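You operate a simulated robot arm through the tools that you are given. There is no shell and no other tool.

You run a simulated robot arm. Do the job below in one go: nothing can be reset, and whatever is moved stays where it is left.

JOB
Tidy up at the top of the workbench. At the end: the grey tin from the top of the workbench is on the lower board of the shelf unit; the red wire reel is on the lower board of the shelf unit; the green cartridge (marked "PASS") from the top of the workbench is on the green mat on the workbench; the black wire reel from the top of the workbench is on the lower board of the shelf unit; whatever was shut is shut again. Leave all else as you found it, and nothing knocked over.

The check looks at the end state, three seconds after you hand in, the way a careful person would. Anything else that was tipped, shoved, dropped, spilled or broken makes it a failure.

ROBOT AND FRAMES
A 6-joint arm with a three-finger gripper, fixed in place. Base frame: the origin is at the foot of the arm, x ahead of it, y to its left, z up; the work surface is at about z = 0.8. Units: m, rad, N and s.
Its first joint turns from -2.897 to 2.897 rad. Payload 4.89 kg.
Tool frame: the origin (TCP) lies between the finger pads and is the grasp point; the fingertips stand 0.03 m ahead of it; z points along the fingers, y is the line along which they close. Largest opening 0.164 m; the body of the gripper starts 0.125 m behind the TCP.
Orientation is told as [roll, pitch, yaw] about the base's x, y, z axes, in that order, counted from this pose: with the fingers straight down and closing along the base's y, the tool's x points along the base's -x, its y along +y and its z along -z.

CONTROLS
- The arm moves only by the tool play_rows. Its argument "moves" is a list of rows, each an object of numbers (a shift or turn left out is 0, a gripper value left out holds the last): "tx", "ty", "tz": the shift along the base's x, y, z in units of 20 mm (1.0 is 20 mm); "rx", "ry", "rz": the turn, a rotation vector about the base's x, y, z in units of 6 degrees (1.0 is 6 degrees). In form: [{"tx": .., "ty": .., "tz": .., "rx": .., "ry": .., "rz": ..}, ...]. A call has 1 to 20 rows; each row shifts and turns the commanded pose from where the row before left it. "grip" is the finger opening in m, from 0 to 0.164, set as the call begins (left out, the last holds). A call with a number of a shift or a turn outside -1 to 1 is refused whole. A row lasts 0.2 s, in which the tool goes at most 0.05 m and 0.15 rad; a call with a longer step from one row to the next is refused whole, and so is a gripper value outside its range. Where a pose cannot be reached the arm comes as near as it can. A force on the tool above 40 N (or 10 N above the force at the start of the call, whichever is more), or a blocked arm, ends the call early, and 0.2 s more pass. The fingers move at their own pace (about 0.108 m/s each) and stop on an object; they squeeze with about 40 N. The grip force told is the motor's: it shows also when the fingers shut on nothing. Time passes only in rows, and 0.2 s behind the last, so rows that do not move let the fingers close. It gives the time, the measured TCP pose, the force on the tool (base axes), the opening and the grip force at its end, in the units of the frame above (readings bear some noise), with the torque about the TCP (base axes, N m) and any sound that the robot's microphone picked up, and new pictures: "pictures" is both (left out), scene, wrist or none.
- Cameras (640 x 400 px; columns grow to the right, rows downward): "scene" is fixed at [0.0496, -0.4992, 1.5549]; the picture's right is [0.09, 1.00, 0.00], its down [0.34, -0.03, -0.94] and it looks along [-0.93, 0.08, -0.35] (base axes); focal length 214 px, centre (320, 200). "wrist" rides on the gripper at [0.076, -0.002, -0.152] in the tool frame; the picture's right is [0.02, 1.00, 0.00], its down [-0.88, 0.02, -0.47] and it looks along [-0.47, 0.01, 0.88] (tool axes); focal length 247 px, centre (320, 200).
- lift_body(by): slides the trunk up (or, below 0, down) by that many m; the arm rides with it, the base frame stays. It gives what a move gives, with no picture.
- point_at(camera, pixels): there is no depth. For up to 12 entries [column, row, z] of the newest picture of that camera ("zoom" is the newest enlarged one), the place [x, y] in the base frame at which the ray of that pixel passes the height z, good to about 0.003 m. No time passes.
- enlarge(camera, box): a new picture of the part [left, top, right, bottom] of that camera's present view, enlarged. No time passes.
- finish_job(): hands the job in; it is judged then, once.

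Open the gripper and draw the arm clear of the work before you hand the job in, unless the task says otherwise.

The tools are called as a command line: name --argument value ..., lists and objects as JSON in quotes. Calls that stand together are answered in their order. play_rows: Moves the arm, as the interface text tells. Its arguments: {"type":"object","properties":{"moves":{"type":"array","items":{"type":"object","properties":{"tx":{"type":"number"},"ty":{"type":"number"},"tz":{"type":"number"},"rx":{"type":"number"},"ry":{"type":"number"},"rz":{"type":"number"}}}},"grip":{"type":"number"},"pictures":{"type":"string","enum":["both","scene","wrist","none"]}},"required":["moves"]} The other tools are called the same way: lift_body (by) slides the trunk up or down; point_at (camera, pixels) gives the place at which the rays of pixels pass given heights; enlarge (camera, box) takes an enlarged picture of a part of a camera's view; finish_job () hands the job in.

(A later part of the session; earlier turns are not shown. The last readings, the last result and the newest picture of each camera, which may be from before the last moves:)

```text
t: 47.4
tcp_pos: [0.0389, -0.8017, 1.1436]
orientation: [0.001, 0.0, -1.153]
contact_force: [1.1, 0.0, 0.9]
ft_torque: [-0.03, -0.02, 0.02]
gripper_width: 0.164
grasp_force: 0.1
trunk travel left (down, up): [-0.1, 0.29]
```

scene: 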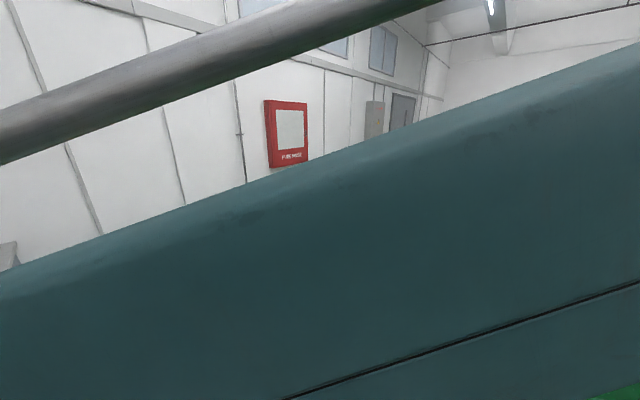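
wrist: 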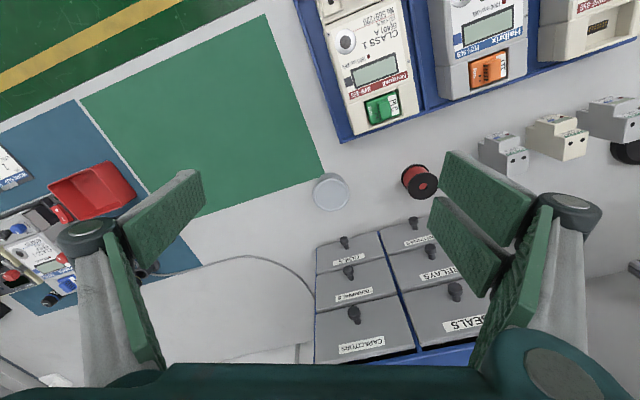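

The tin is at (330,192), the reel at (419,182), and the PLC meter is close on the near side. I enlarge and query both at two heights.

enlarge --camera "wrist" --box '[280, 130, 460, 240]'

enlarge --camera "wrist" --box '[290, 0, 560, 160]'

point_at --camera "wrist" --pixels '[[330, 193, 0.8], [330, 193, 0.84], [422, 184, 0.844], [417, 178, 0.8], [340, 141, 0.8], [368, 128, 0.85], [409, 118, 0.85], [441, 104, 0.8], [323, 178, 0.8], [318, 240, 0.8]]'

```text
3.56 times, centred on (370, 185) of wrist
```

zoom: 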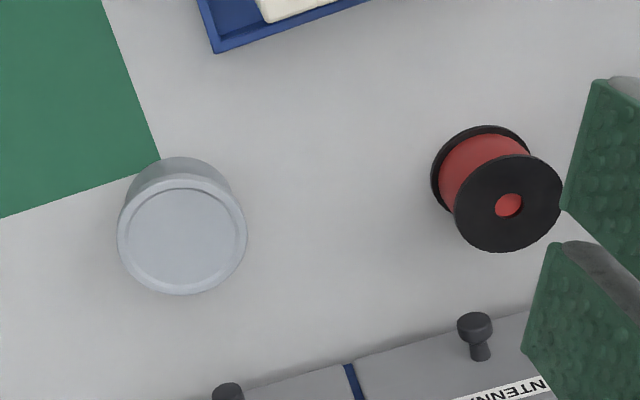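

```text
2.37 times, centred on (425, 80) of wrist
```

zoom: 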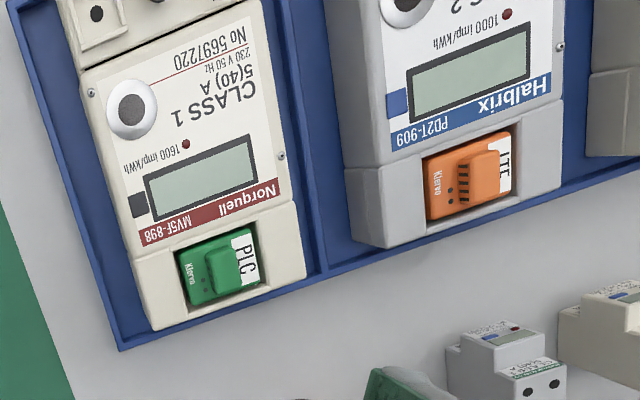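

```text
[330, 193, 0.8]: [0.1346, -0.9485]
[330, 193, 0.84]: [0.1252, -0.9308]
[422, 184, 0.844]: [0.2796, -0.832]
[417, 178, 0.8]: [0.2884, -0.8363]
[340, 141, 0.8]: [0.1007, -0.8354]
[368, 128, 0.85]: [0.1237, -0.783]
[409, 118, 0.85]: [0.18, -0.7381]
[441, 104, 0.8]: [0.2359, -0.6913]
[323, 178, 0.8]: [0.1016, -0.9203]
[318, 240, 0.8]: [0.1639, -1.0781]
```

Refined: tin centre ≈(0.130,-0.938), Ø≈0.077 and height ≈0.03; red reel centre ≈(0.285,-0.834), Ø≈0.061, top 0.844. I tilt the tool 40° outward and go to a pre-grasp 0.10 m back from the tin.

play_rows --moves '[{"tx": 0.46, "ty": -0.55, "tz": -0.6, "rx": -0.87, "ry": -0.3865}, {"tx": 0.46, "ty": -0.55, "tz": -0.6, "rx": -0.87, "ry": -0.3865}, {"tx": 0.46, "ty": -0.55, "tz": -0.6, "rx": -0.87, "ry": -0.3865}, {"tx": 0.46, "ty": -0.55, "tz": -0.6, "rx": -0.87, "ry": -0.3865}, {"tx": 0.46, "ty": -0.55, "tz": -0.6, "rx": -0.87, "ry": -0.3865}, {"tx": 0.46, "ty": -0.55, "tz": -0.6, "rx": -0.87, "ry": -0.3865}, {"tx": 0.46, "ty": -0.55, "tz": -0.6, "rx": -0.87, "ry": -0.3865}, {"tz": -0.93}, {"tz": -0.93}, {"tz": -0.93}, {"tz": -0.93}, {"tz": -0.93}, {"tz": -0.93}]' --grip 0.12 --pictures "wrist"

```text
t: 50.2
tcp_pos: [0.1037, -0.8778, 0.9468]
orientation: [0.0, -0.701, -1.155]
contact_force: [0.3, 0.4, 0.5]
ft_torque: [-0.03, 0.02, -0.01]
gripper_width: 0.12
grasp_force: 0.1
trunk travel left (down, up): [-0.1, 0.29]
```

wrist: 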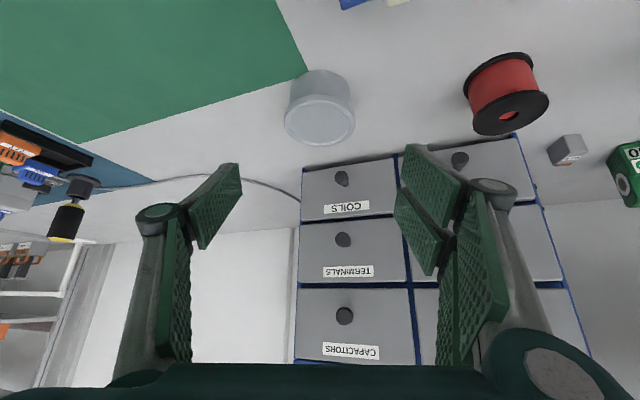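

The tin is centred on the approach line (col ≈320, TCP projects at (321,193)). I enlarge to refine tin and reel positions from this closer view.

enlarge --camera "wrist" --box '[260, 40, 400, 160]'

enlarge --camera "wrist" --box '[440, 30, 580, 150]'

point_at --camera "wrist" --pixels '[[319, 121, 0.83], [319, 121, 0.84], [319, 70, 0.8], [319, 98, 0.83], [319, 145, 0.83], [284, 120, 0.83], [355, 122, 0.83]]'

```text
3.33 times, centred on (330, 100) of wrist
```

zoom: 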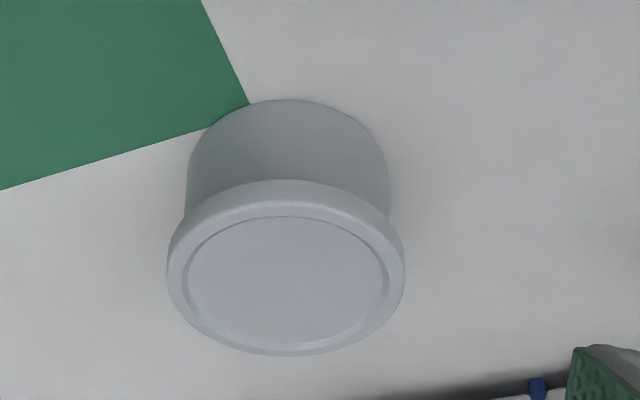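

```text
3.33 times, centred on (510, 90) of wrist
```

zoom: 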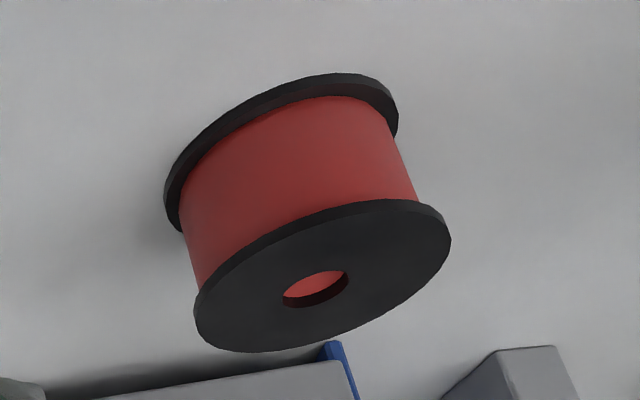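

```text
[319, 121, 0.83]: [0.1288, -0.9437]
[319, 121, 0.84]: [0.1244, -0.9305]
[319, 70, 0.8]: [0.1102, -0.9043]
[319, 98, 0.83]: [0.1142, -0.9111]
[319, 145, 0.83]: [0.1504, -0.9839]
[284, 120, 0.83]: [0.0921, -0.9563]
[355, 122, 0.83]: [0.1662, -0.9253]
```

The tin has a lid rim Ø≈0.074 at z≈0.836–0.845, centre ≈(0.127,-0.932). I descend to TCP (0.127,-0.932,0.840) with the fingers straddling it.

play_rows --moves '[{"tx": 0.194, "ty": -0.452, "tz": -0.89}, {"tx": 0.194, "ty": -0.452, "tz": -0.89}, {"tx": 0.194, "ty": -0.452, "tz": -0.89}, {"tx": 0.194, "ty": -0.452, "tz": -0.89}, {"tx": 0.194, "ty": -0.452, "tz": -0.89}, {"tx": 0.194, "ty": -0.452, "tz": -0.89}]' --pictures "wrist"

```text
t: 51.6
tcp_pos: [0.1254, -0.9325, 0.8411]
orientation: [0.001, -0.7, -1.156]
contact_force: [0.2, 1.2, 0.0]
ft_torque: [-0.05, 0.01, -0.03]
gripper_width: 0.12
grasp_force: 0.1
trunk travel left (down, up): [-0.1, 0.29]
```

wrist: 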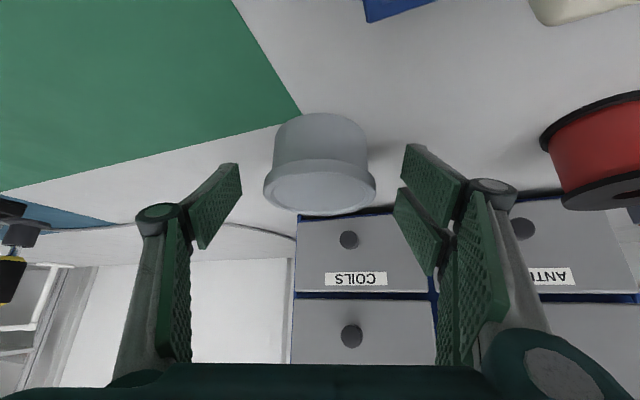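

The lid is centred at (320,188), right at the TCP between the pads. I close the gripper.

play_rows --moves '[{}, {}, {}, {}, {}]' --grip 0.04 --pictures "wrist"

```text
t: 52.8
tcp_pos: [0.1273, -0.9334, 0.8419]
orientation: [0.0, -0.7, -1.156]
contact_force: [0.6, -0.1, 0.7]
ft_torque: [-0.01, 0.04, 0.02]
gripper_width: 0.0739
grasp_force: 40.3
trunk travel left (down, up): [-0.1, 0.29]
```

wrist: 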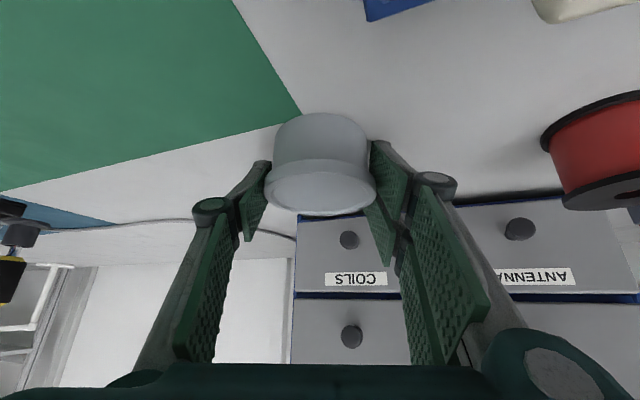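

The tin is held (width 0.074, 40 N). I lift it 60 mm straight up and check that it stays in the grip.

play_rows --moves '[{"tz": 0.5}, {"tz": 0.5}, {"tz": 1}, {"tz": 1}]' --pictures "wrist"

lift_body --by 0.2

```text
t: 53.8
tcp_pos: [0.1288, -0.932, 0.9005]
orientation: [0.001, -0.698, -1.154]
contact_force: [1.0, -0.5, -1.5]
ft_torque: [0.04, -0.03, 0.02]
gripper_width: 0.0742
grasp_force: 39.5
trunk travel left (down, up): [-0.1, 0.29]
```

wrist: 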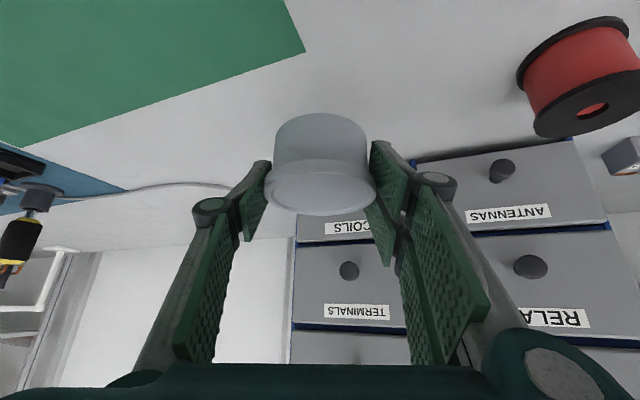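

```text
t: 55.9
tcp_pos: [0.128, -0.9322, 1.1019]
orientation: [0.002, -0.698, -1.156]
contact_force: [0.8, -0.4, -0.7]
ft_torque: [-0.03, 0.02, 0.01]
gripper_width: 0.0741
grasp_force: 40.5
trunk travel left (down, up): [-0.3, 0.09]
```

The tin is held firmly at z=1.10. I raise it to z≈1.30 in front of the shelf while turning the yaw 18° toward the bench normal, then look.

play_rows --moves '[{"tz": 1, "rz": 0.3}, {"tz": 1, "rz": 0.3}, {"tz": 1, "rz": 0.3}, {"tz": 1, "rz": 0.3}, {"tz": 1, "rz": 0.3}, {"tz": 1, "rz": 0.3}, {"tz": 1, "rz": 0.3}, {"tz": 1, "rz": 0.3}, {"tz": 1, "rz": 0.3}, {"tz": 1, "rz": 0.3}]' --pictures "wrist"

```text
t: 58.1
tcp_pos: [0.1264, -0.9328, 1.3021]
orientation: [-0.002, -0.699, -0.839]
contact_force: [0.1, 0.4, -1.5]
ft_torque: [0.05, -0.03, 0.0]
gripper_width: 0.0742
grasp_force: 39.8
trunk travel left (down, up): [-0.3, 0.09]
```

wrist: 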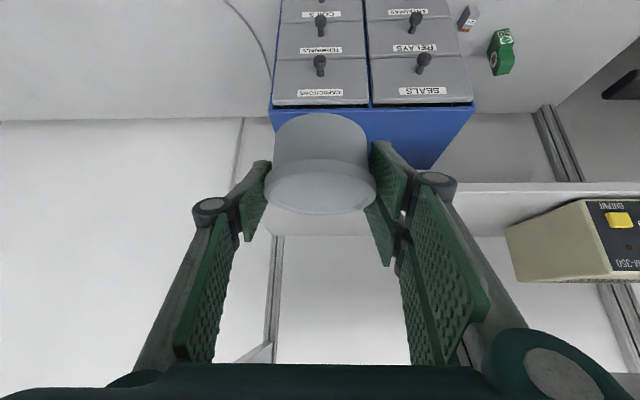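

The lower board's front edge appears on the right at about row 185–190. I enlarge to measure the board's edge and left end.

enlarge --camera "wrist" --box '[440, 150, 640, 300]'

enlarge --camera "wrist" --box '[200, 150, 400, 300]'

point_at --camera "wrist" --pixels '[[480, 192, 1.22], [480, 192, 1.23], [480, 235, 1.22], [268, 235, 1.22], [505, 230, 1.22], [608, 283, 1.22], [370, 235, 1.22]]'

```text
2.67 times, centred on (540, 225) of wrist
```

zoom: 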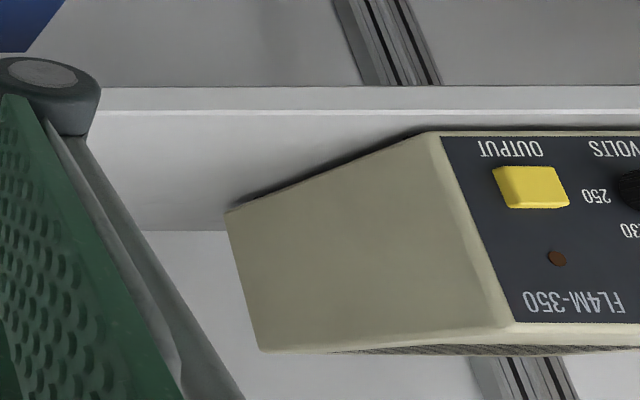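

```text
2.67 times, centred on (300, 225) of wrist
```

zoom: 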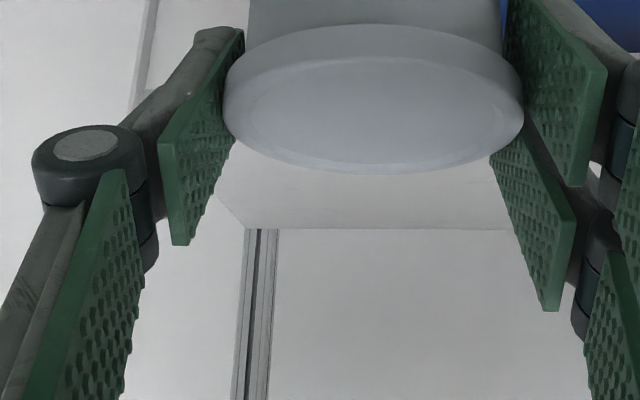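

```text
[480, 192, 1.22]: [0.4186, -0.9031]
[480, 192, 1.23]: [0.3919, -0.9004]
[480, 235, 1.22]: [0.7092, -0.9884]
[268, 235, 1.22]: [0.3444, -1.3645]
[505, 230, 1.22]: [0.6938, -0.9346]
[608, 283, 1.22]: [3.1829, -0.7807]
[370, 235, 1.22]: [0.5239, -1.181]
```

From these views the lower board's top is about z=1.223, front edge n≈0.93, back ≈1.20. I carry the tin forward over the board towards (0.332,-1.082) at z≈1.30.

play_rows --moves '[{"tx": 0.936, "ty": -0.677}, {"tx": 0.936, "ty": -0.677}, {"tx": 0.936, "ty": -0.677}, {"tx": 0.936, "ty": -0.677}, {"tx": 0.936, "ty": -0.677}, {"tx": 0.936, "ty": -0.677}, {"tx": 0.936, "ty": -0.677}, {"tx": 0.936, "ty": -0.677}]' --pictures "wrist"

```text
t: 59.9
tcp_pos: [0.2763, -1.0392, 1.3033]
orientation: [0.001, -0.699, -0.839]
contact_force: [0.3, 0.7, 0.3]
ft_torque: [-0.07, 0.01, -0.01]
gripper_width: 0.0741
grasp_force: 39.9
trunk travel left (down, up): [-0.3, 0.09]
```

wrist: 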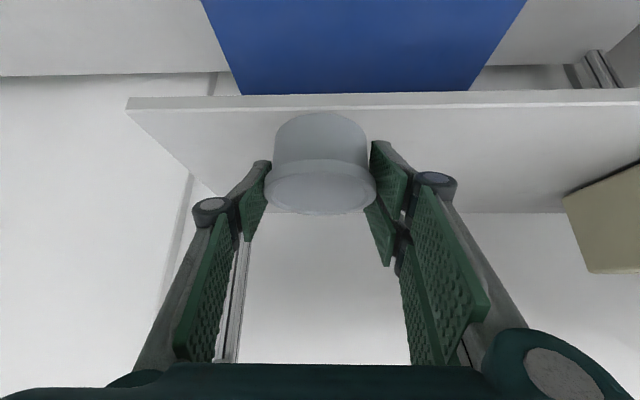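

The board's front-left corner is at (130,110) and the tin hangs just above its front. I move 0.07 m further in and lower to about 8 mm above the board.

play_rows --moves '[{"tx": 0.93, "ty": -0.71}, {"tx": 0.93, "ty": -0.71}, {"tx": 0.93, "ty": -0.71}, {"tz": -0.5}, {"tz": -0.5}, {"tz": -0.5}]' --pictures "wrist"

```text
t: 61.3
tcp_pos: [0.3332, -1.0831, 1.2699]
orientation: [0.001, -0.7, -0.84]
contact_force: [0.2, 0.9, -0.7]
ft_torque: [-0.03, -0.04, 0.0]
gripper_width: 0.0739
grasp_force: 39.9
trunk travel left (down, up): [-0.3, 0.09]
```

wrist: 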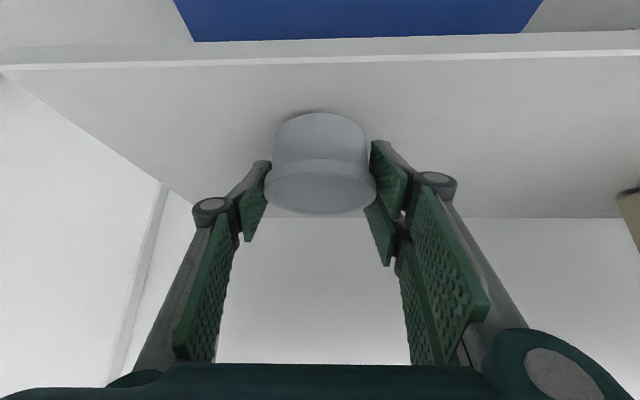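

The tin's bottom is nearly at the board (contact shadow at (310,112)). I lower by small 2 mm steps, watching the force.

play_rows --moves '[{"tz": -0.1}, {"tz": -0.1}, {}]' --pictures "none"

play_rows --moves '[{"tz": -0.1}, {}]' --pictures "none"

```text
t: 62.1
tcp_pos: [0.3331, -1.084, 1.2673]
orientation: [0.001, -0.699, -0.841]
contact_force: [0.5, -0.5, -1.7]
ft_torque: [-0.02, 0.02, 0.01]
gripper_width: 0.0739
grasp_force: 40.5
trunk travel left (down, up): [-0.3, 0.09]
```

```text
t: 62.7
tcp_pos: [0.3334, -1.0837, 1.2657]
orientation: [0.001, -0.7, -0.842]
contact_force: [0.4, -0.3, -0.7]
ft_torque: [0.01, -0.01, 0.0]
gripper_width: 0.0738
grasp_force: 39.9
trunk travel left (down, up): [-0.3, 0.09]
```

No contact yet at z=1.2657; I keep lowering in 2 mm steps.

play_rows --moves '[{"tz": -0.1}, {}]' --pictures "none"

play_rows --moves '[{"tz": -0.1}, {}]' --pictures "wrist"

```text
t: 63.3
tcp_pos: [0.3334, -1.0843, 1.2638]
orientation: [0.002, -0.699, -0.841]
contact_force: [-0.6, 0.3, -0.6]
ft_torque: [0.02, -0.01, 0.03]
gripper_width: 0.0741
grasp_force: 39.6
trunk travel left (down, up): [-0.3, 0.09]
```

```text
t: 63.9
tcp_pos: [0.3336, -1.0837, 1.2615]
orientation: [-0.001, -0.699, -0.842]
contact_force: [-0.3, -0.1, -0.6]
ft_torque: [0.0, -0.04, -0.02]
gripper_width: 0.0741
grasp_force: 39.5
trunk travel left (down, up): [-0.3, 0.09]
```

wrist: 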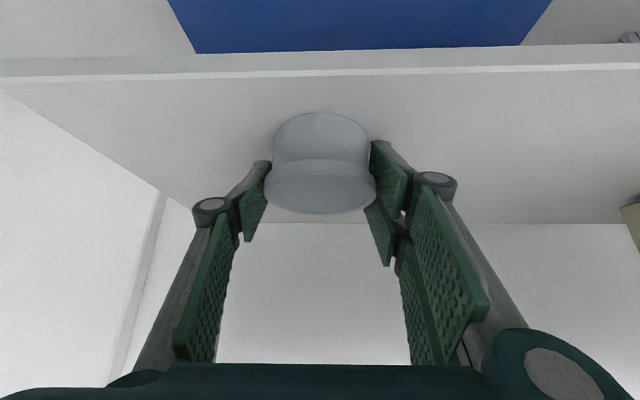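

Still no contact force at z=1.2615. I continue down 2 mm at a time.

play_rows --moves '[{"tz": -0.1}, {}]' --pictures "none"

play_rows --moves '[{"tz": -0.1}, {}]' --pictures "none"

play_rows --moves '[{"tz": -0.1}, {}]' --pictures "wrist"

```text
t: 64.5
tcp_pos: [0.3338, -1.0838, 1.261]
orientation: [-0.001, -0.7, -0.841]
contact_force: [1.9, -8.7, 21.6]
ft_torque: [-0.21, 0.08, 0.03]
gripper_width: 0.074
grasp_force: 40.3
trunk travel left (down, up): [-0.3, 0.09]
```

```text
t: 65.0
tcp_pos: [0.3352, -1.0833, 1.2616]
orientation: [0.001, -0.702, -0.842]
contact_force: [0.4, 1.8, 20.2]
ft_torque: [0.12, 0.19, 0.0]
gripper_width: 0.0741
grasp_force: 40.4
trunk travel left (down, up): [-0.3, 0.09]
stopped in row 2: the force on the tool passed its limit at 43 N (the readings are from after the stop); the commanded pose is now the measured one
```

```text
t: 65.4
tcp_pos: [0.3336, -1.0844, 1.2607]
orientation: [-0.001, -0.705, -0.842]
contact_force: [0.0, 3.4, 22.6]
ft_torque: [0.36, 0.25, 0.02]
gripper_width: 0.0743
grasp_force: 40.1
trunk travel left (down, up): [-0.3, 0.09]
stopped in row 2: the force on the tool passed its limit at 43 N (the readings are from after the stop); the commanded pose is now the measured one
```

wrist: 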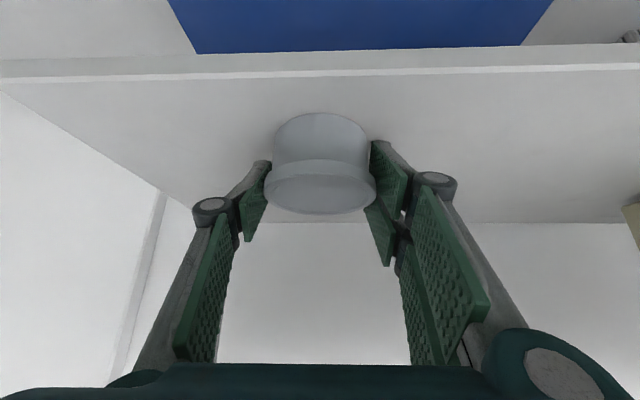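

Contact at z≈1.261, so the board top is ≈1.219. I ease up 1 mm and open the gripper to release the tin.

play_rows --moves '[{"tz": 0.05}, {}]' --pictures "none"

play_rows --moves '[{}, {}, {}]' --grip 0.1 --pictures "wrist"

```text
t: 66.0
tcp_pos: [0.3332, -1.0832, 1.2611]
orientation: [0.001, -0.704, -0.842]
contact_force: [-2.3, 4.8, 16.2]
ft_torque: [0.33, 0.06, 0.08]
gripper_width: 0.0741
grasp_force: 39.8
trunk travel left (down, up): [-0.3, 0.09]
```

```text
t: 66.8
tcp_pos: [0.3337, -1.0857, 1.2591]
orientation: [0.0, -0.702, -0.841]
contact_force: [0.2, -0.1, 0.3]
ft_torque: [-0.03, 0.0, -0.02]
gripper_width: 0.1
grasp_force: 0.0
trunk travel left (down, up): [-0.3, 0.09]
```

wrist: 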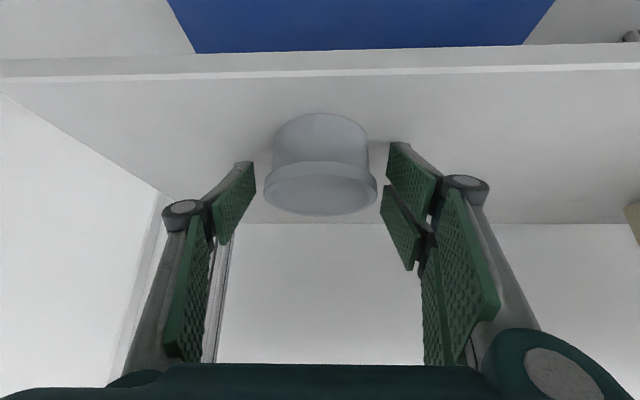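

The tin stands on the lower board with the fingers clear. I retreat back along the tool axis and then horizontally out to n≈0.72, and then turn to yaw -60° for the red reel.

play_rows --moves '[{"tx": -0.43, "ty": 0.481, "tz": 0.764}, {"tx": -0.43, "ty": 0.481, "tz": 0.764}, {"tx": -0.43, "ty": 0.481, "tz": 0.764}, {"tx": -0.49, "ty": 0.957}, {"tx": -0.49, "ty": 0.957}, {"tx": -0.49, "ty": 0.957}, {"tx": -0.49, "ty": 0.957}, {"tx": -0.49, "ty": 0.957}, {"tx": -0.49, "ty": 0.957}, {"tx": -0.49, "ty": 0.957, "rz": -0.3}, {"tx": -0.49, "ty": 0.957, "rz": -0.3}, {"tx": -0.49, "ty": 0.957, "rz": -0.3}, {"tx": -0.49, "ty": 0.957, "rz": -0.3}, {"tx": -0.49, "ty": 0.957, "rz": -0.4}, {"tx": -0.49, "ty": 0.957, "rz": -0.4}]' --pictures "wrist"

```text
t: 70.0
tcp_pos: [0.1908, -0.8287, 1.3058]
orientation: [0.001, -0.703, -1.053]
contact_force: [-0.2, -0.5, -0.6]
ft_torque: [0.0, 0.01, 0.02]
gripper_width: 0.0999
grasp_force: 0.0
trunk travel left (down, up): [-0.3, 0.09]
```

wrist: 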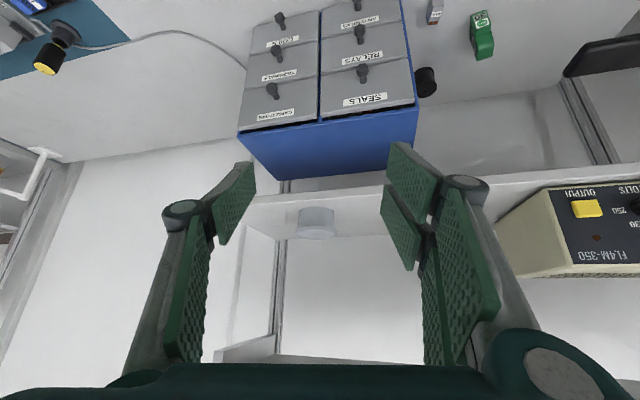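

The tin stands upright at (317,222). I lower the trunk 0.2 m, then move to a pre-grasp 0.12 m back from the red reel.

lift_body --by -0.2

play_rows --moves '[{"tx": 0.28, "ty": 0.31, "tz": -0.88}, {"tx": 0.28, "ty": 0.31, "tz": -0.88}, {"tx": 0.28, "ty": 0.31, "tz": -0.88}, {"tx": 0.28, "ty": 0.31, "tz": -0.88}, {"tx": 0.28, "ty": 0.31, "tz": -0.88}, {"tx": 0.28, "ty": 0.31, "tz": -0.88}, {"tx": 0.28, "ty": 0.31, "tz": -0.88}, {"tx": 0.28, "ty": 0.31, "tz": -0.88}, {"tx": 0.28, "ty": 0.31, "tz": -0.88}, {"tx": 0.28, "ty": 0.31, "tz": -0.88}]' --pictures "wrist"

```text
t: 72.2
tcp_pos: [0.1908, -0.8267, 1.105]
orientation: [0.0, -0.703, -1.052]
contact_force: [-0.6, -0.4, -0.1]
ft_torque: [0.0, -0.04, 0.0]
gripper_width: 0.1002
grasp_force: 0.1
trunk travel left (down, up): [-0.1, 0.29]
```

```text
t: 74.4
tcp_pos: [0.2458, -0.7666, 0.9289]
orientation: [0.002, -0.703, -1.051]
contact_force: [0.4, -0.4, -0.8]
ft_torque: [-0.05, -0.02, -0.01]
gripper_width: 0.0999
grasp_force: 0.0
trunk travel left (down, up): [-0.1, 0.29]
```

wrist: 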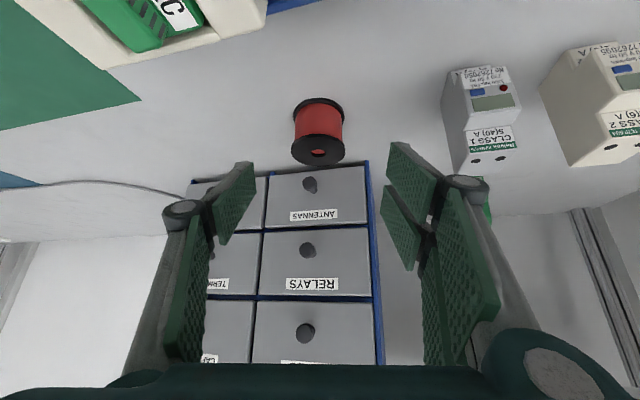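

The reel's top flange centre is at (318,149), as predicted within 3 mm. I advance 0.12 m along the tool axis to straddle it.

play_rows --moves '[{"tx": 0.3, "ty": -0.574, "tz": -0.7626}, {"tx": 0.3, "ty": -0.574, "tz": -0.7626}, {"tx": 0.3, "ty": -0.574, "tz": -0.7626}, {"tx": 0.3, "ty": -0.574, "tz": -0.7626}, {"tx": 0.3, "ty": -0.574, "tz": -0.7626}, {"tx": 0.3, "ty": -0.574, "tz": -0.74}]' --pictures "wrist"

```text
t: 75.8
tcp_pos: [0.283, -0.8348, 0.8395]
orientation: [0.002, -0.703, -1.054]
contact_force: [-1.3, -1.0, 6.8]
ft_torque: [0.2, -0.23, 0.11]
gripper_width: 0.1001
grasp_force: 0.0
trunk travel left (down, up): [-0.1, 0.29]
```

wrist: 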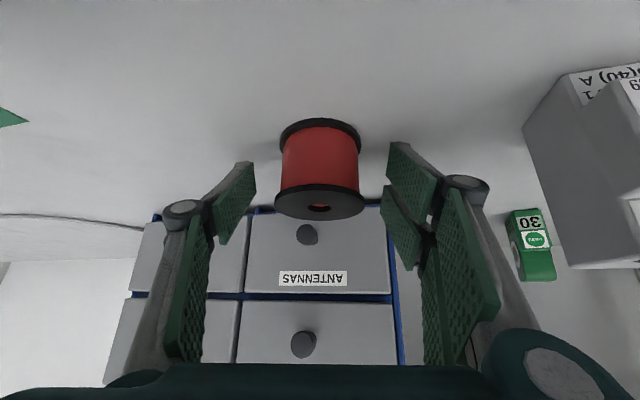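

The reel is centred between the pads, but there is a 6.8 N upward force with torque pointing to the right fingertip, likely touching the bench. I raise by 3 mm before closing.

play_rows --moves '[{"tz": 0.15}, {}]' --pictures "none"

```text
t: 76.4
tcp_pos: [0.2824, -0.8351, 0.8413]
orientation: [-0.001, -0.703, -1.051]
contact_force: [0.5, -0.4, 0.8]
ft_torque: [0.02, -0.01, 0.02]
gripper_width: 0.1
grasp_force: 0.0
trunk travel left (down, up): [-0.1, 0.29]
```

Force is gone at z=0.841. I close the gripper on the reel's top flange.

play_rows --moves '[{}, {}, {}, {}, {}]' --grip 0.03 --pictures "wrist"

```text
t: 77.6
tcp_pos: [0.2834, -0.8348, 0.8406]
orientation: [0.0, -0.705, -1.051]
contact_force: [8.8, 2.3, 24.5]
ft_torque: [0.47, -0.97, -0.08]
gripper_width: 0.0577
grasp_force: 39.8
trunk travel left (down, up): [-0.1, 0.29]
```

wrist: 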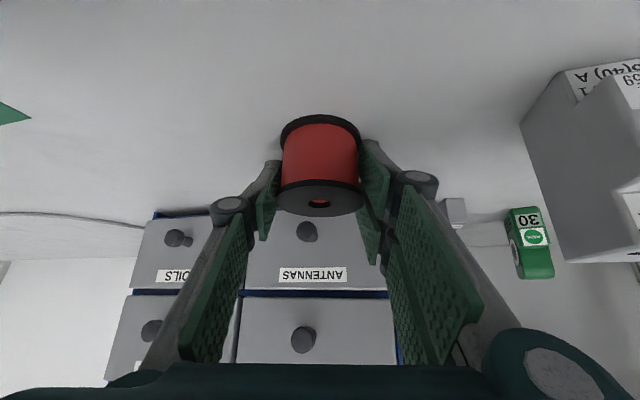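

The reel is gripped (width 0.058), but the right fingertip presses on the bench (24 N). I lift straight up to relieve this and check the grip.

play_rows --moves '[{"tz": 0.25}, {"tz": 0.5}, {"tz": 0.75}, {"tz": 1}, {"tz": 1}]' --pictures "wrist"

```text
t: 78.8
tcp_pos: [0.2819, -0.8346, 0.9102]
orientation: [0.0, -0.704, -1.051]
contact_force: [0.3, -0.6, -2.6]
ft_torque: [0.05, 0.0, 0.02]
gripper_width: 0.0572
grasp_force: 40.1
trunk travel left (down, up): [-0.1, 0.29]
```

wrist: 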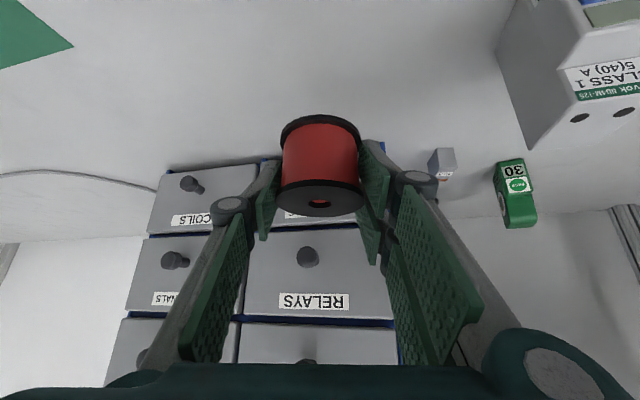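

The reel hangs upright in the grip. I raise the trunk 0.2 m, then lift to z≈1.30 with yaw turned to -48°.

lift_body --by 0.2

play_rows --moves '[{"tz": 0.95, "rz": 0.205}, {"tz": 0.95, "rz": 0.205}, {"tz": 0.95, "rz": 0.205}, {"tz": 0.95, "rz": 0.205}, {"tz": 0.95, "rz": 0.205}, {"tz": 0.95, "rz": 0.205}, {"tz": 0.95, "rz": 0.205}, {"tz": 0.95, "rz": 0.205}, {"tz": 0.95, "rz": 0.205}, {"tz": 0.95, "rz": 0.205}]' --pictures "wrist"

```text
t: 81.0
tcp_pos: [0.2811, -0.8335, 1.1102]
orientation: [0.0, -0.705, -1.051]
contact_force: [-0.1, 0.6, -2.0]
ft_torque: [0.01, -0.03, -0.02]
gripper_width: 0.0576
grasp_force: 40.4
trunk travel left (down, up): [-0.3, 0.09]
```

```text
t: 83.2
tcp_pos: [0.2811, -0.8334, 1.3014]
orientation: [0.002, -0.704, -0.837]
contact_force: [-0.5, -0.1, -2.0]
ft_torque: [-0.01, 0.02, -0.02]
gripper_width: 0.0573
grasp_force: 39.8
trunk travel left (down, up): [-0.3, 0.09]
```

wrist: 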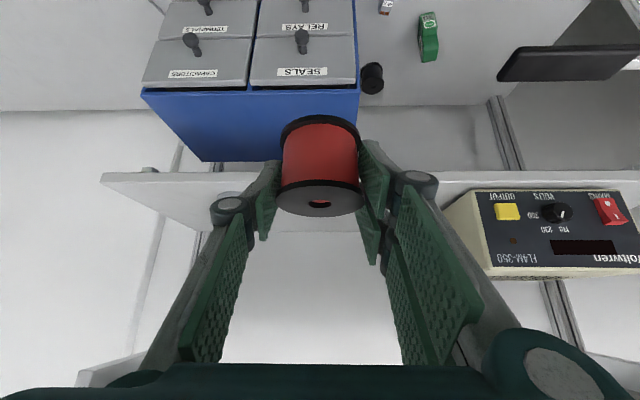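

The reel is still held and the space right of the tin is clear. I carry the reel forward over the board to (0.424,-0.990).

play_rows --moves '[{"tx": 0.895, "ty": -0.979}, {"tx": 0.895, "ty": -0.979}, {"tx": 0.895, "ty": -0.979}, {"tx": 0.895, "ty": -0.979}, {"tx": 0.895, "ty": -0.979}, {"tx": 0.895, "ty": -0.979}, {"tx": 0.895, "ty": -0.979}, {"tx": 0.895, "ty": -0.979}, {"tz": -0.5}, {"tz": -0.5}]' --pictures "wrist"

```text
t: 85.3
tcp_pos: [0.4259, -0.9919, 1.2814]
orientation: [0.001, -0.706, -0.834]
contact_force: [0.0, 1.9, -1.4]
ft_torque: [-0.01, 0.01, -0.03]
gripper_width: 0.0575
grasp_force: 40.0
trunk travel left (down, up): [-0.3, 0.09]
```

wrist: 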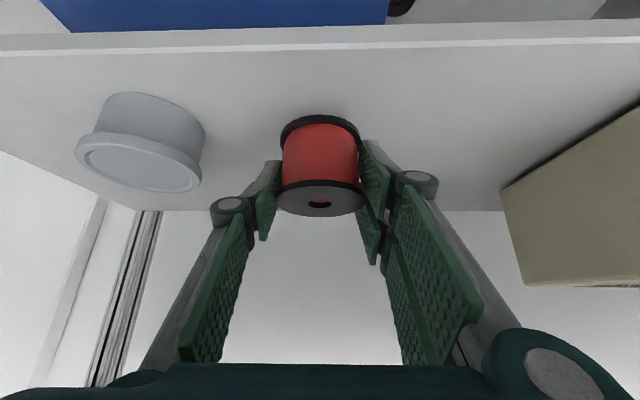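

The tin is at left with a good gap. I lower the reel in small steps to near contact.

play_rows --moves '[{"tz": -0.28}, {"tz": -0.28}, {"tz": -0.28}, {}]' --pictures "none"

play_rows --moves '[{"tz": -0.1}, {}]' --pictures "none"

play_rows --moves '[{"tz": -0.08}, {}]' --pictures "wrist"

```text
t: 86.3
tcp_pos: [0.4252, -0.9926, 1.2634]
orientation: [-0.001, -0.702, -0.836]
contact_force: [0.4, -0.1, -2.1]
ft_torque: [0.02, -0.01, 0.01]
gripper_width: 0.0574
grasp_force: 39.8
trunk travel left (down, up): [-0.3, 0.09]
```

```text
t: 87.0
tcp_pos: [0.4239, -0.9921, 1.2615]
orientation: [-0.001, -0.702, -0.836]
contact_force: [-0.2, 0.3, 0.2]
ft_torque: [0.02, -0.05, 0.0]
gripper_width: 0.057
grasp_force: 39.9
trunk travel left (down, up): [-0.3, 0.09]
```

```text
t: 87.5
tcp_pos: [0.4233, -0.9918, 1.2623]
orientation: [0.0, -0.705, -0.838]
contact_force: [3.7, -9.4, 26.4]
ft_torque: [0.28, -0.68, -0.26]
gripper_width: 0.0573
grasp_force: 40.0
trunk travel left (down, up): [-0.3, 0.09]
```

wrist: 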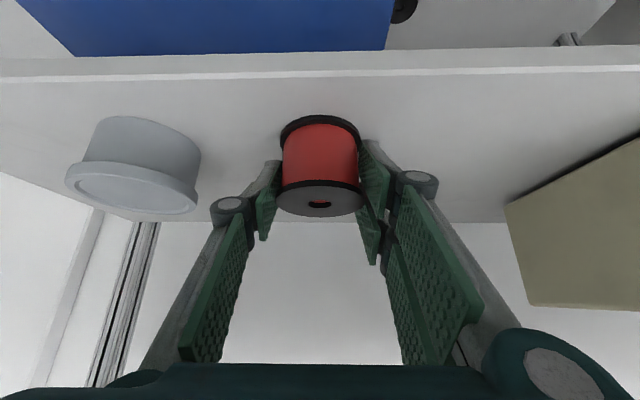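

Contact felt (26 N). I ease up 1 mm and open the gripper to release the reel.

play_rows --moves '[{"tz": 0.06}, {}]' --pictures "none"

play_rows --moves '[{}, {}, {}]' --grip 0.085 --pictures "wrist"

```text
t: 88.2
tcp_pos: [0.4227, -0.9911, 1.2609]
orientation: [0.0, -0.703, -0.836]
contact_force: [2.2, -9.6, 23.3]
ft_torque: [0.06, -0.67, -0.28]
gripper_width: 0.0573
grasp_force: 39.9
trunk travel left (down, up): [-0.3, 0.09]
```

```text
t: 89.0
tcp_pos: [0.424, -0.9917, 1.2615]
orientation: [0.001, -0.701, -0.835]
contact_force: [0.1, -0.5, -0.2]
ft_torque: [-0.02, 0.0, 0.0]
gripper_width: 0.0849
grasp_force: 0.0
trunk travel left (down, up): [-0.3, 0.09]
```

wrist: 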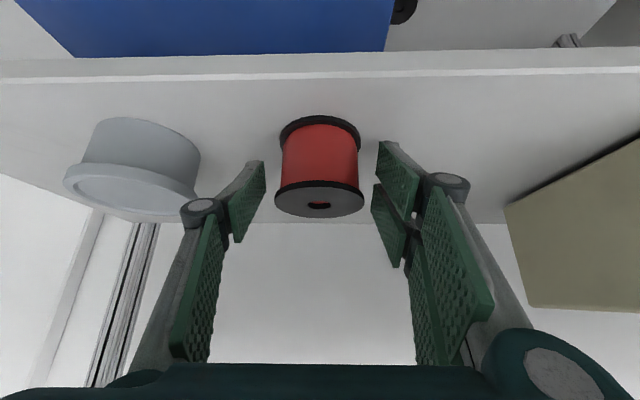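

The red reel stands upright on the board. I retreat along the tool axis and back out to n≈0.75, z≈1.30.

play_rows --moves '[{"tx": -0.4325, "ty": 0.4785, "tz": 0.764}, {"tx": -0.4325, "ty": 0.4785, "tz": 0.764}, {"tx": -0.4325, "ty": 0.4785, "tz": 0.764}, {"tx": -0.678, "ty": 0.989}, {"tx": -0.678, "ty": 0.989}, {"tx": -0.678, "ty": 0.989}, {"tx": -0.678, "ty": 0.989}, {"tx": -0.678, "ty": 0.989}, {"tx": -0.678, "ty": 0.989}, {"tx": -0.678, "ty": 0.989}, {"tx": -0.678, "ty": 0.989}, {"tx": -0.678, "ty": 0.989}]' --pictures "wrist"

```text
t: 91.5
tcp_pos: [0.2753, -0.7821, 1.3063]
orientation: [0.002, -0.703, -0.838]
contact_force: [0.6, -0.9, 0.4]
ft_torque: [0.04, 0.01, 0.01]
gripper_width: 0.0849
grasp_force: 0.0
trunk travel left (down, up): [-0.3, 0.09]
```

wrist: 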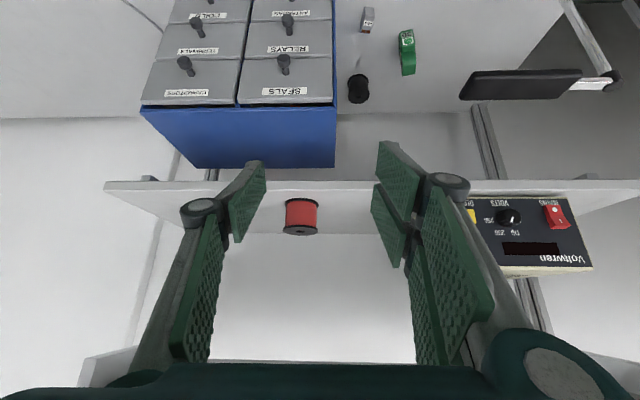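

The reel is upright at (301,215). I enlarge the area of the black spool, cartridge and lamp.

enlarge --camera "wrist" --box '[320, 0, 480, 120]'

enlarge --camera "wrist" --box '[440, 0, 640, 140]'

point_at --camera "wrist" --pixels '[[358, 98, 0.85], [358, 80, 0.8], [407, 55, 0.8], [460, 96, 1.07], [472, 72, 1.07], [582, 74, 1.07], [334, 105, 0.9], [336, 105, 0.8]]'

```text
3.33 times, centred on (400, 60) of wrist
```

zoom: 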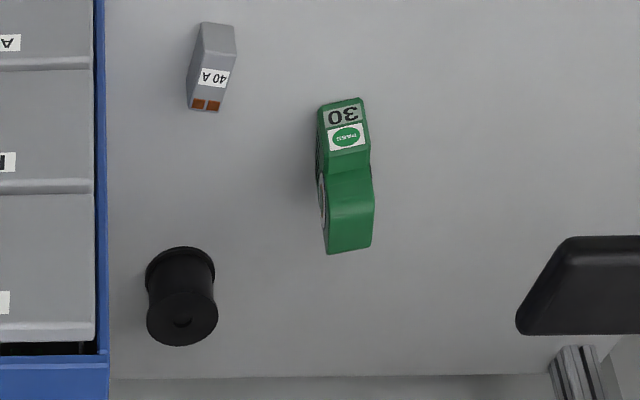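

```text
2.86 times, centred on (540, 70) of wrist
```

zoom: 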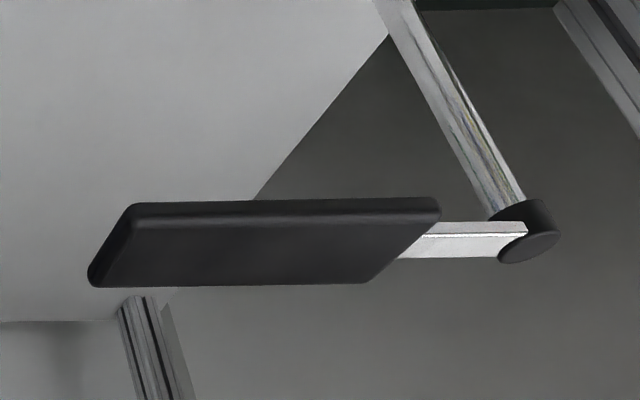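

```text
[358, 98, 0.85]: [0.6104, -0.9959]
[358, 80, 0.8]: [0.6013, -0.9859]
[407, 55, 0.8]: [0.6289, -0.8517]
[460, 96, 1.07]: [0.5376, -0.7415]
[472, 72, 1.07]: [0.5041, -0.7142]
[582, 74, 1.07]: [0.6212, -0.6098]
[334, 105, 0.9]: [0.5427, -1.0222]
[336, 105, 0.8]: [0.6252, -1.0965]
```

The spool is at n≈1.119, e≈-0.270 (top z≈0.855), the lamp head's underside at z≈1.067 and its left end e≈-0.143, and the cabinet side at e≈-0.340. I lower the trunk and go to a staging pose in front of the corridor with yaw -61° and tilt 47°.

lift_body --by -0.2

play_rows --moves '[{"tx": 0.62, "ty": 0.16, "tz": -0.66, "rz": -0.27}, {"tx": 0.62, "ty": 0.16, "tz": -0.66, "rz": -0.27}, {"tx": 0.62, "ty": 0.16, "tz": -0.66, "rz": -0.27}, {"tx": 0.62, "ty": 0.16, "tz": -0.66, "rz": -0.27}, {"tx": 0.62, "ty": 0.16, "tz": -0.66, "rz": -0.27}, {"tx": 0.62, "ty": 0.16, "tz": -0.66, "rz": -0.27}, {"tx": 0.62, "ty": 0.16, "tz": -0.66, "rz": -0.27}, {"tx": 0.62, "ty": 0.16, "tz": -0.66, "rz": -0.27}, {"rx": -0.49, "ry": -0.2715}, {"rx": -0.49, "ry": -0.2715}]' --grip 0.075 --pictures "wrist"

```text
t: 93.7
tcp_pos: [0.2744, -0.7817, 1.1079]
orientation: [0.0, -0.703, -0.836]
contact_force: [-0.5, -0.5, 0.1]
ft_torque: [-0.06, -0.03, -0.01]
gripper_width: 0.0847
grasp_force: 0.0
trunk travel left (down, up): [-0.1, 0.29]
```

```text
t: 95.9
tcp_pos: [0.3749, -0.7579, 1.0006]
orientation: [0.0, -0.824, -1.062]
contact_force: [0.8, -0.4, -0.2]
ft_torque: [0.01, -0.03, 0.04]
gripper_width: 0.075
grasp_force: 0.0
trunk travel left (down, up): [-0.1, 0.29]
```

wrist: 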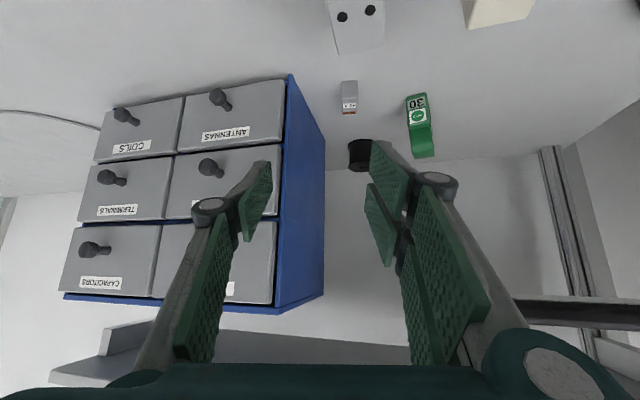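

Pose as planned (n=0.801, e=-0.271, z=1.0). The spool shows at (360,155) next to the right finger. I enlarge to refine.

enlarge --camera "wrist" --box '[270, 60, 450, 200]'

point_at --camera "wrist" --pixels '[[360, 140, 0.8], [348, 146, 0.8], [325, 140, 0.8], [324, 200, 0.9], [420, 125, 0.8], [348, 96, 0.8], [348, 168, 0.85]]'

```text
2.86 times, centred on (360, 130) of wrist
```

zoom: 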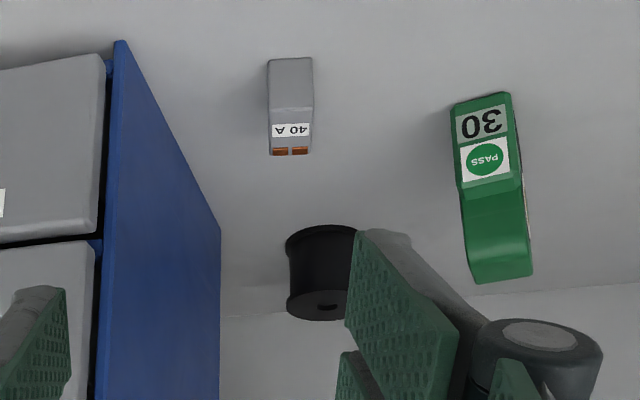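

```text
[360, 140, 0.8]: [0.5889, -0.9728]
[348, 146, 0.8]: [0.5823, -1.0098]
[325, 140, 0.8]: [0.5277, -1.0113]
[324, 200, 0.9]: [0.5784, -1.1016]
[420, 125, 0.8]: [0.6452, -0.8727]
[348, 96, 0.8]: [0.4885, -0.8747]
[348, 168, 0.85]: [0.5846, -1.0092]
```

Refined spool centre is n=1.118, e=-0.270 (base 0.600,-0.981). I turn yaw slightly to -57° for balanced clearance between cabinet and lamp, then slide in low through the corridor up to n≈1.0.

play_rows --moves '[{"rz": 0.64}, {"tx": 0.912, "ty": -0.912, "tz": -0.906}, {"tx": 0.912, "ty": -0.912, "tz": -0.906}, {"tx": 0.912, "ty": -0.912, "tz": -0.906}, {"tx": 0.912, "ty": -0.912, "tz": -0.906}, {"tx": 0.912, "ty": -0.912, "tz": -0.906}]' --pictures "wrist"

```text
t: 97.3
tcp_pos: [0.4667, -0.8477, 0.9119]
orientation: [0.001, -0.821, -0.997]
contact_force: [-2.0, 1.2, 0.9]
ft_torque: [-0.01, -0.01, 0.01]
gripper_width: 0.0749
grasp_force: 0.0
trunk travel left (down, up): [-0.1, 0.29]
```

wrist: 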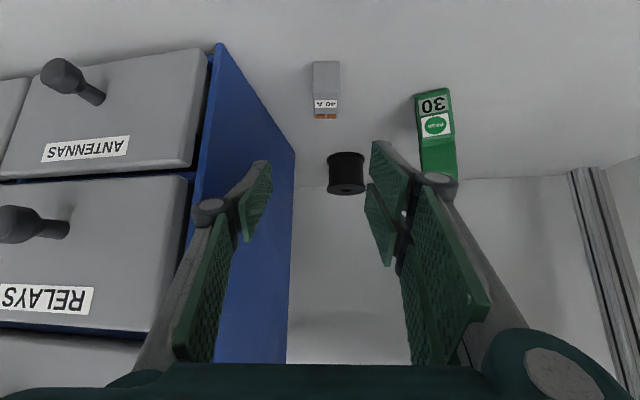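

The spool is now visible between the fingers at (346,173). I enlarge to refine its position before the final approach.

enlarge --camera "wrist" --box '[290, 130, 410, 220]'

point_at --camera "wrist" --pixels '[[346, 160, 0.8], [346, 187, 0.852], [294, 152, 0.8], [326, 65, 0.8], [440, 140, 0.8], [420, 178, 0.8]]'

```text
4.44 times, centred on (350, 175) of wrist
```

zoom: 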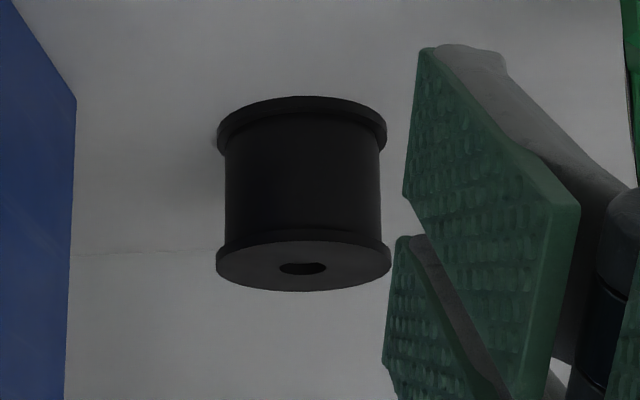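

```text
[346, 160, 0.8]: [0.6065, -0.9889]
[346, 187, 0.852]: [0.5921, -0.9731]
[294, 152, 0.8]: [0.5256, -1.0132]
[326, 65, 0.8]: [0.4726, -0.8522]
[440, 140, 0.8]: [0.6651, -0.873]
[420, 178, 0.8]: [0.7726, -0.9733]
```

The cartridge turns out to be ~0.06 tall, so I pass over it higher: first forward to n≈1.085 at z≈0.905, then I will descend onto the spool.

play_rows --moves '[{"tx": 0.917, "ty": -0.917, "tz": -0.05}, {"tx": 0.917, "ty": -0.917, "tz": -0.05}, {"tx": 0.917, "ty": -0.917, "tz": -0.05}, {"tx": 0.917, "ty": -0.917, "tz": -0.05}, {"tx": 0.917, "ty": -0.917, "tz": -0.05}, {"tx": 0.917, "ty": -0.917, "tz": -0.05}]' --pictures "wrist"

```text
t: 98.7
tcp_pos: [0.5762, -0.958, 0.9049]
orientation: [0.001, -0.823, -0.996]
contact_force: [-1.0, 0.7, 0.3]
ft_torque: [0.02, 0.0, 0.04]
gripper_width: 0.0751
grasp_force: 0.1
trunk travel left (down, up): [-0.1, 0.29]
```

wrist: 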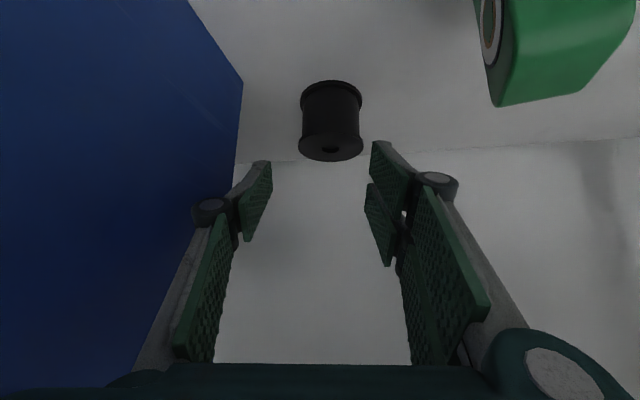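

The spool's top centre at (331,148) gives n≈1.126, e≈-0.270, straight ahead. I descend onto it.

play_rows --moves '[{"tx": 0.353, "ty": -0.353, "tz": -0.71}, {"tx": 0.353, "ty": -0.353, "tz": -0.71}, {"tx": 0.353, "ty": -0.353, "tz": -0.71}, {"tx": 0.353, "ty": -0.353, "tz": -0.71}]' --pictures "wrist"

```text
t: 99.7
tcp_pos: [0.6037, -0.9876, 0.8499]
orientation: [0.0, -0.82, -0.996]
contact_force: [0.2, 1.2, 0.9]
ft_torque: [0.0, 0.0, 0.04]
gripper_width: 0.075
grasp_force: 0.0
trunk travel left (down, up): [-0.1, 0.29]
```

wrist: 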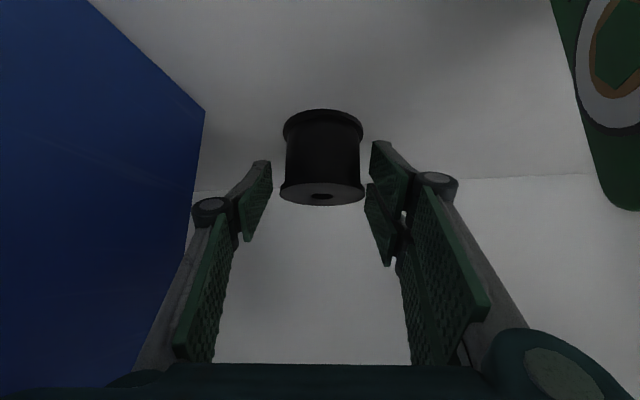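

The spool's top is exactly at the TCP (322,194). I close the gripper.

play_rows --moves '[{}, {}, {}, {}, {}]' --grip 0.03 --pictures "wrist"

```text
t: 100.9
tcp_pos: [0.6055, -0.9874, 0.8492]
orientation: [0.002, -0.821, -0.997]
contact_force: [-0.1, 0.4, 0.2]
ft_torque: [0.05, -0.01, 0.02]
gripper_width: 0.0577
grasp_force: 39.9
trunk travel left (down, up): [-0.1, 0.29]
```

wrist: 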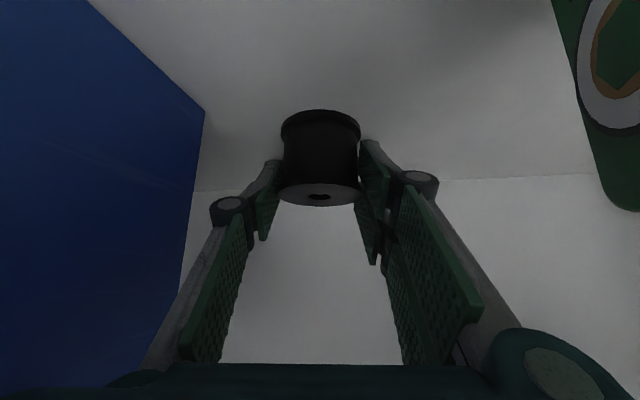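

The spool is gripped (0.058 m, 40 N). I retrace the same path: up and back to n≈1.085, z≈0.905, then out to n≈0.93.

play_rows --moves '[{"tx": -0.353, "ty": 0.353, "tz": 0.71}, {"tx": -0.353, "ty": 0.353, "tz": 0.71}, {"tx": -0.353, "ty": 0.353, "tz": 0.71}, {"tx": -0.353, "ty": 0.353, "tz": 0.71}]' --pictures "wrist"

```text
t: 101.9
tcp_pos: [0.5769, -0.9559, 0.9048]
orientation: [0.0, -0.821, -0.996]
contact_force: [0.9, -0.7, -2.5]
ft_torque: [0.0, -0.01, -0.01]
gripper_width: 0.0579
grasp_force: 40.0
trunk travel left (down, up): [-0.1, 0.29]
```

wrist: 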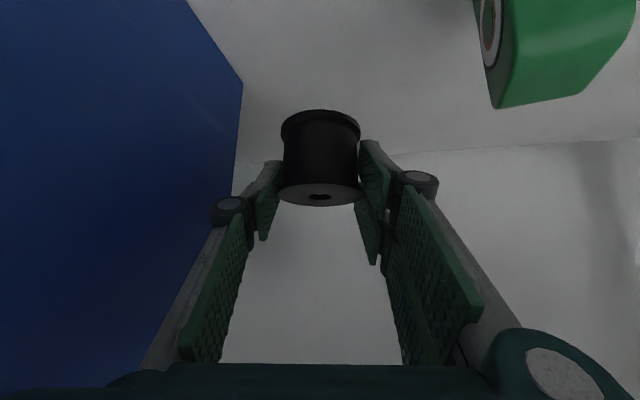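

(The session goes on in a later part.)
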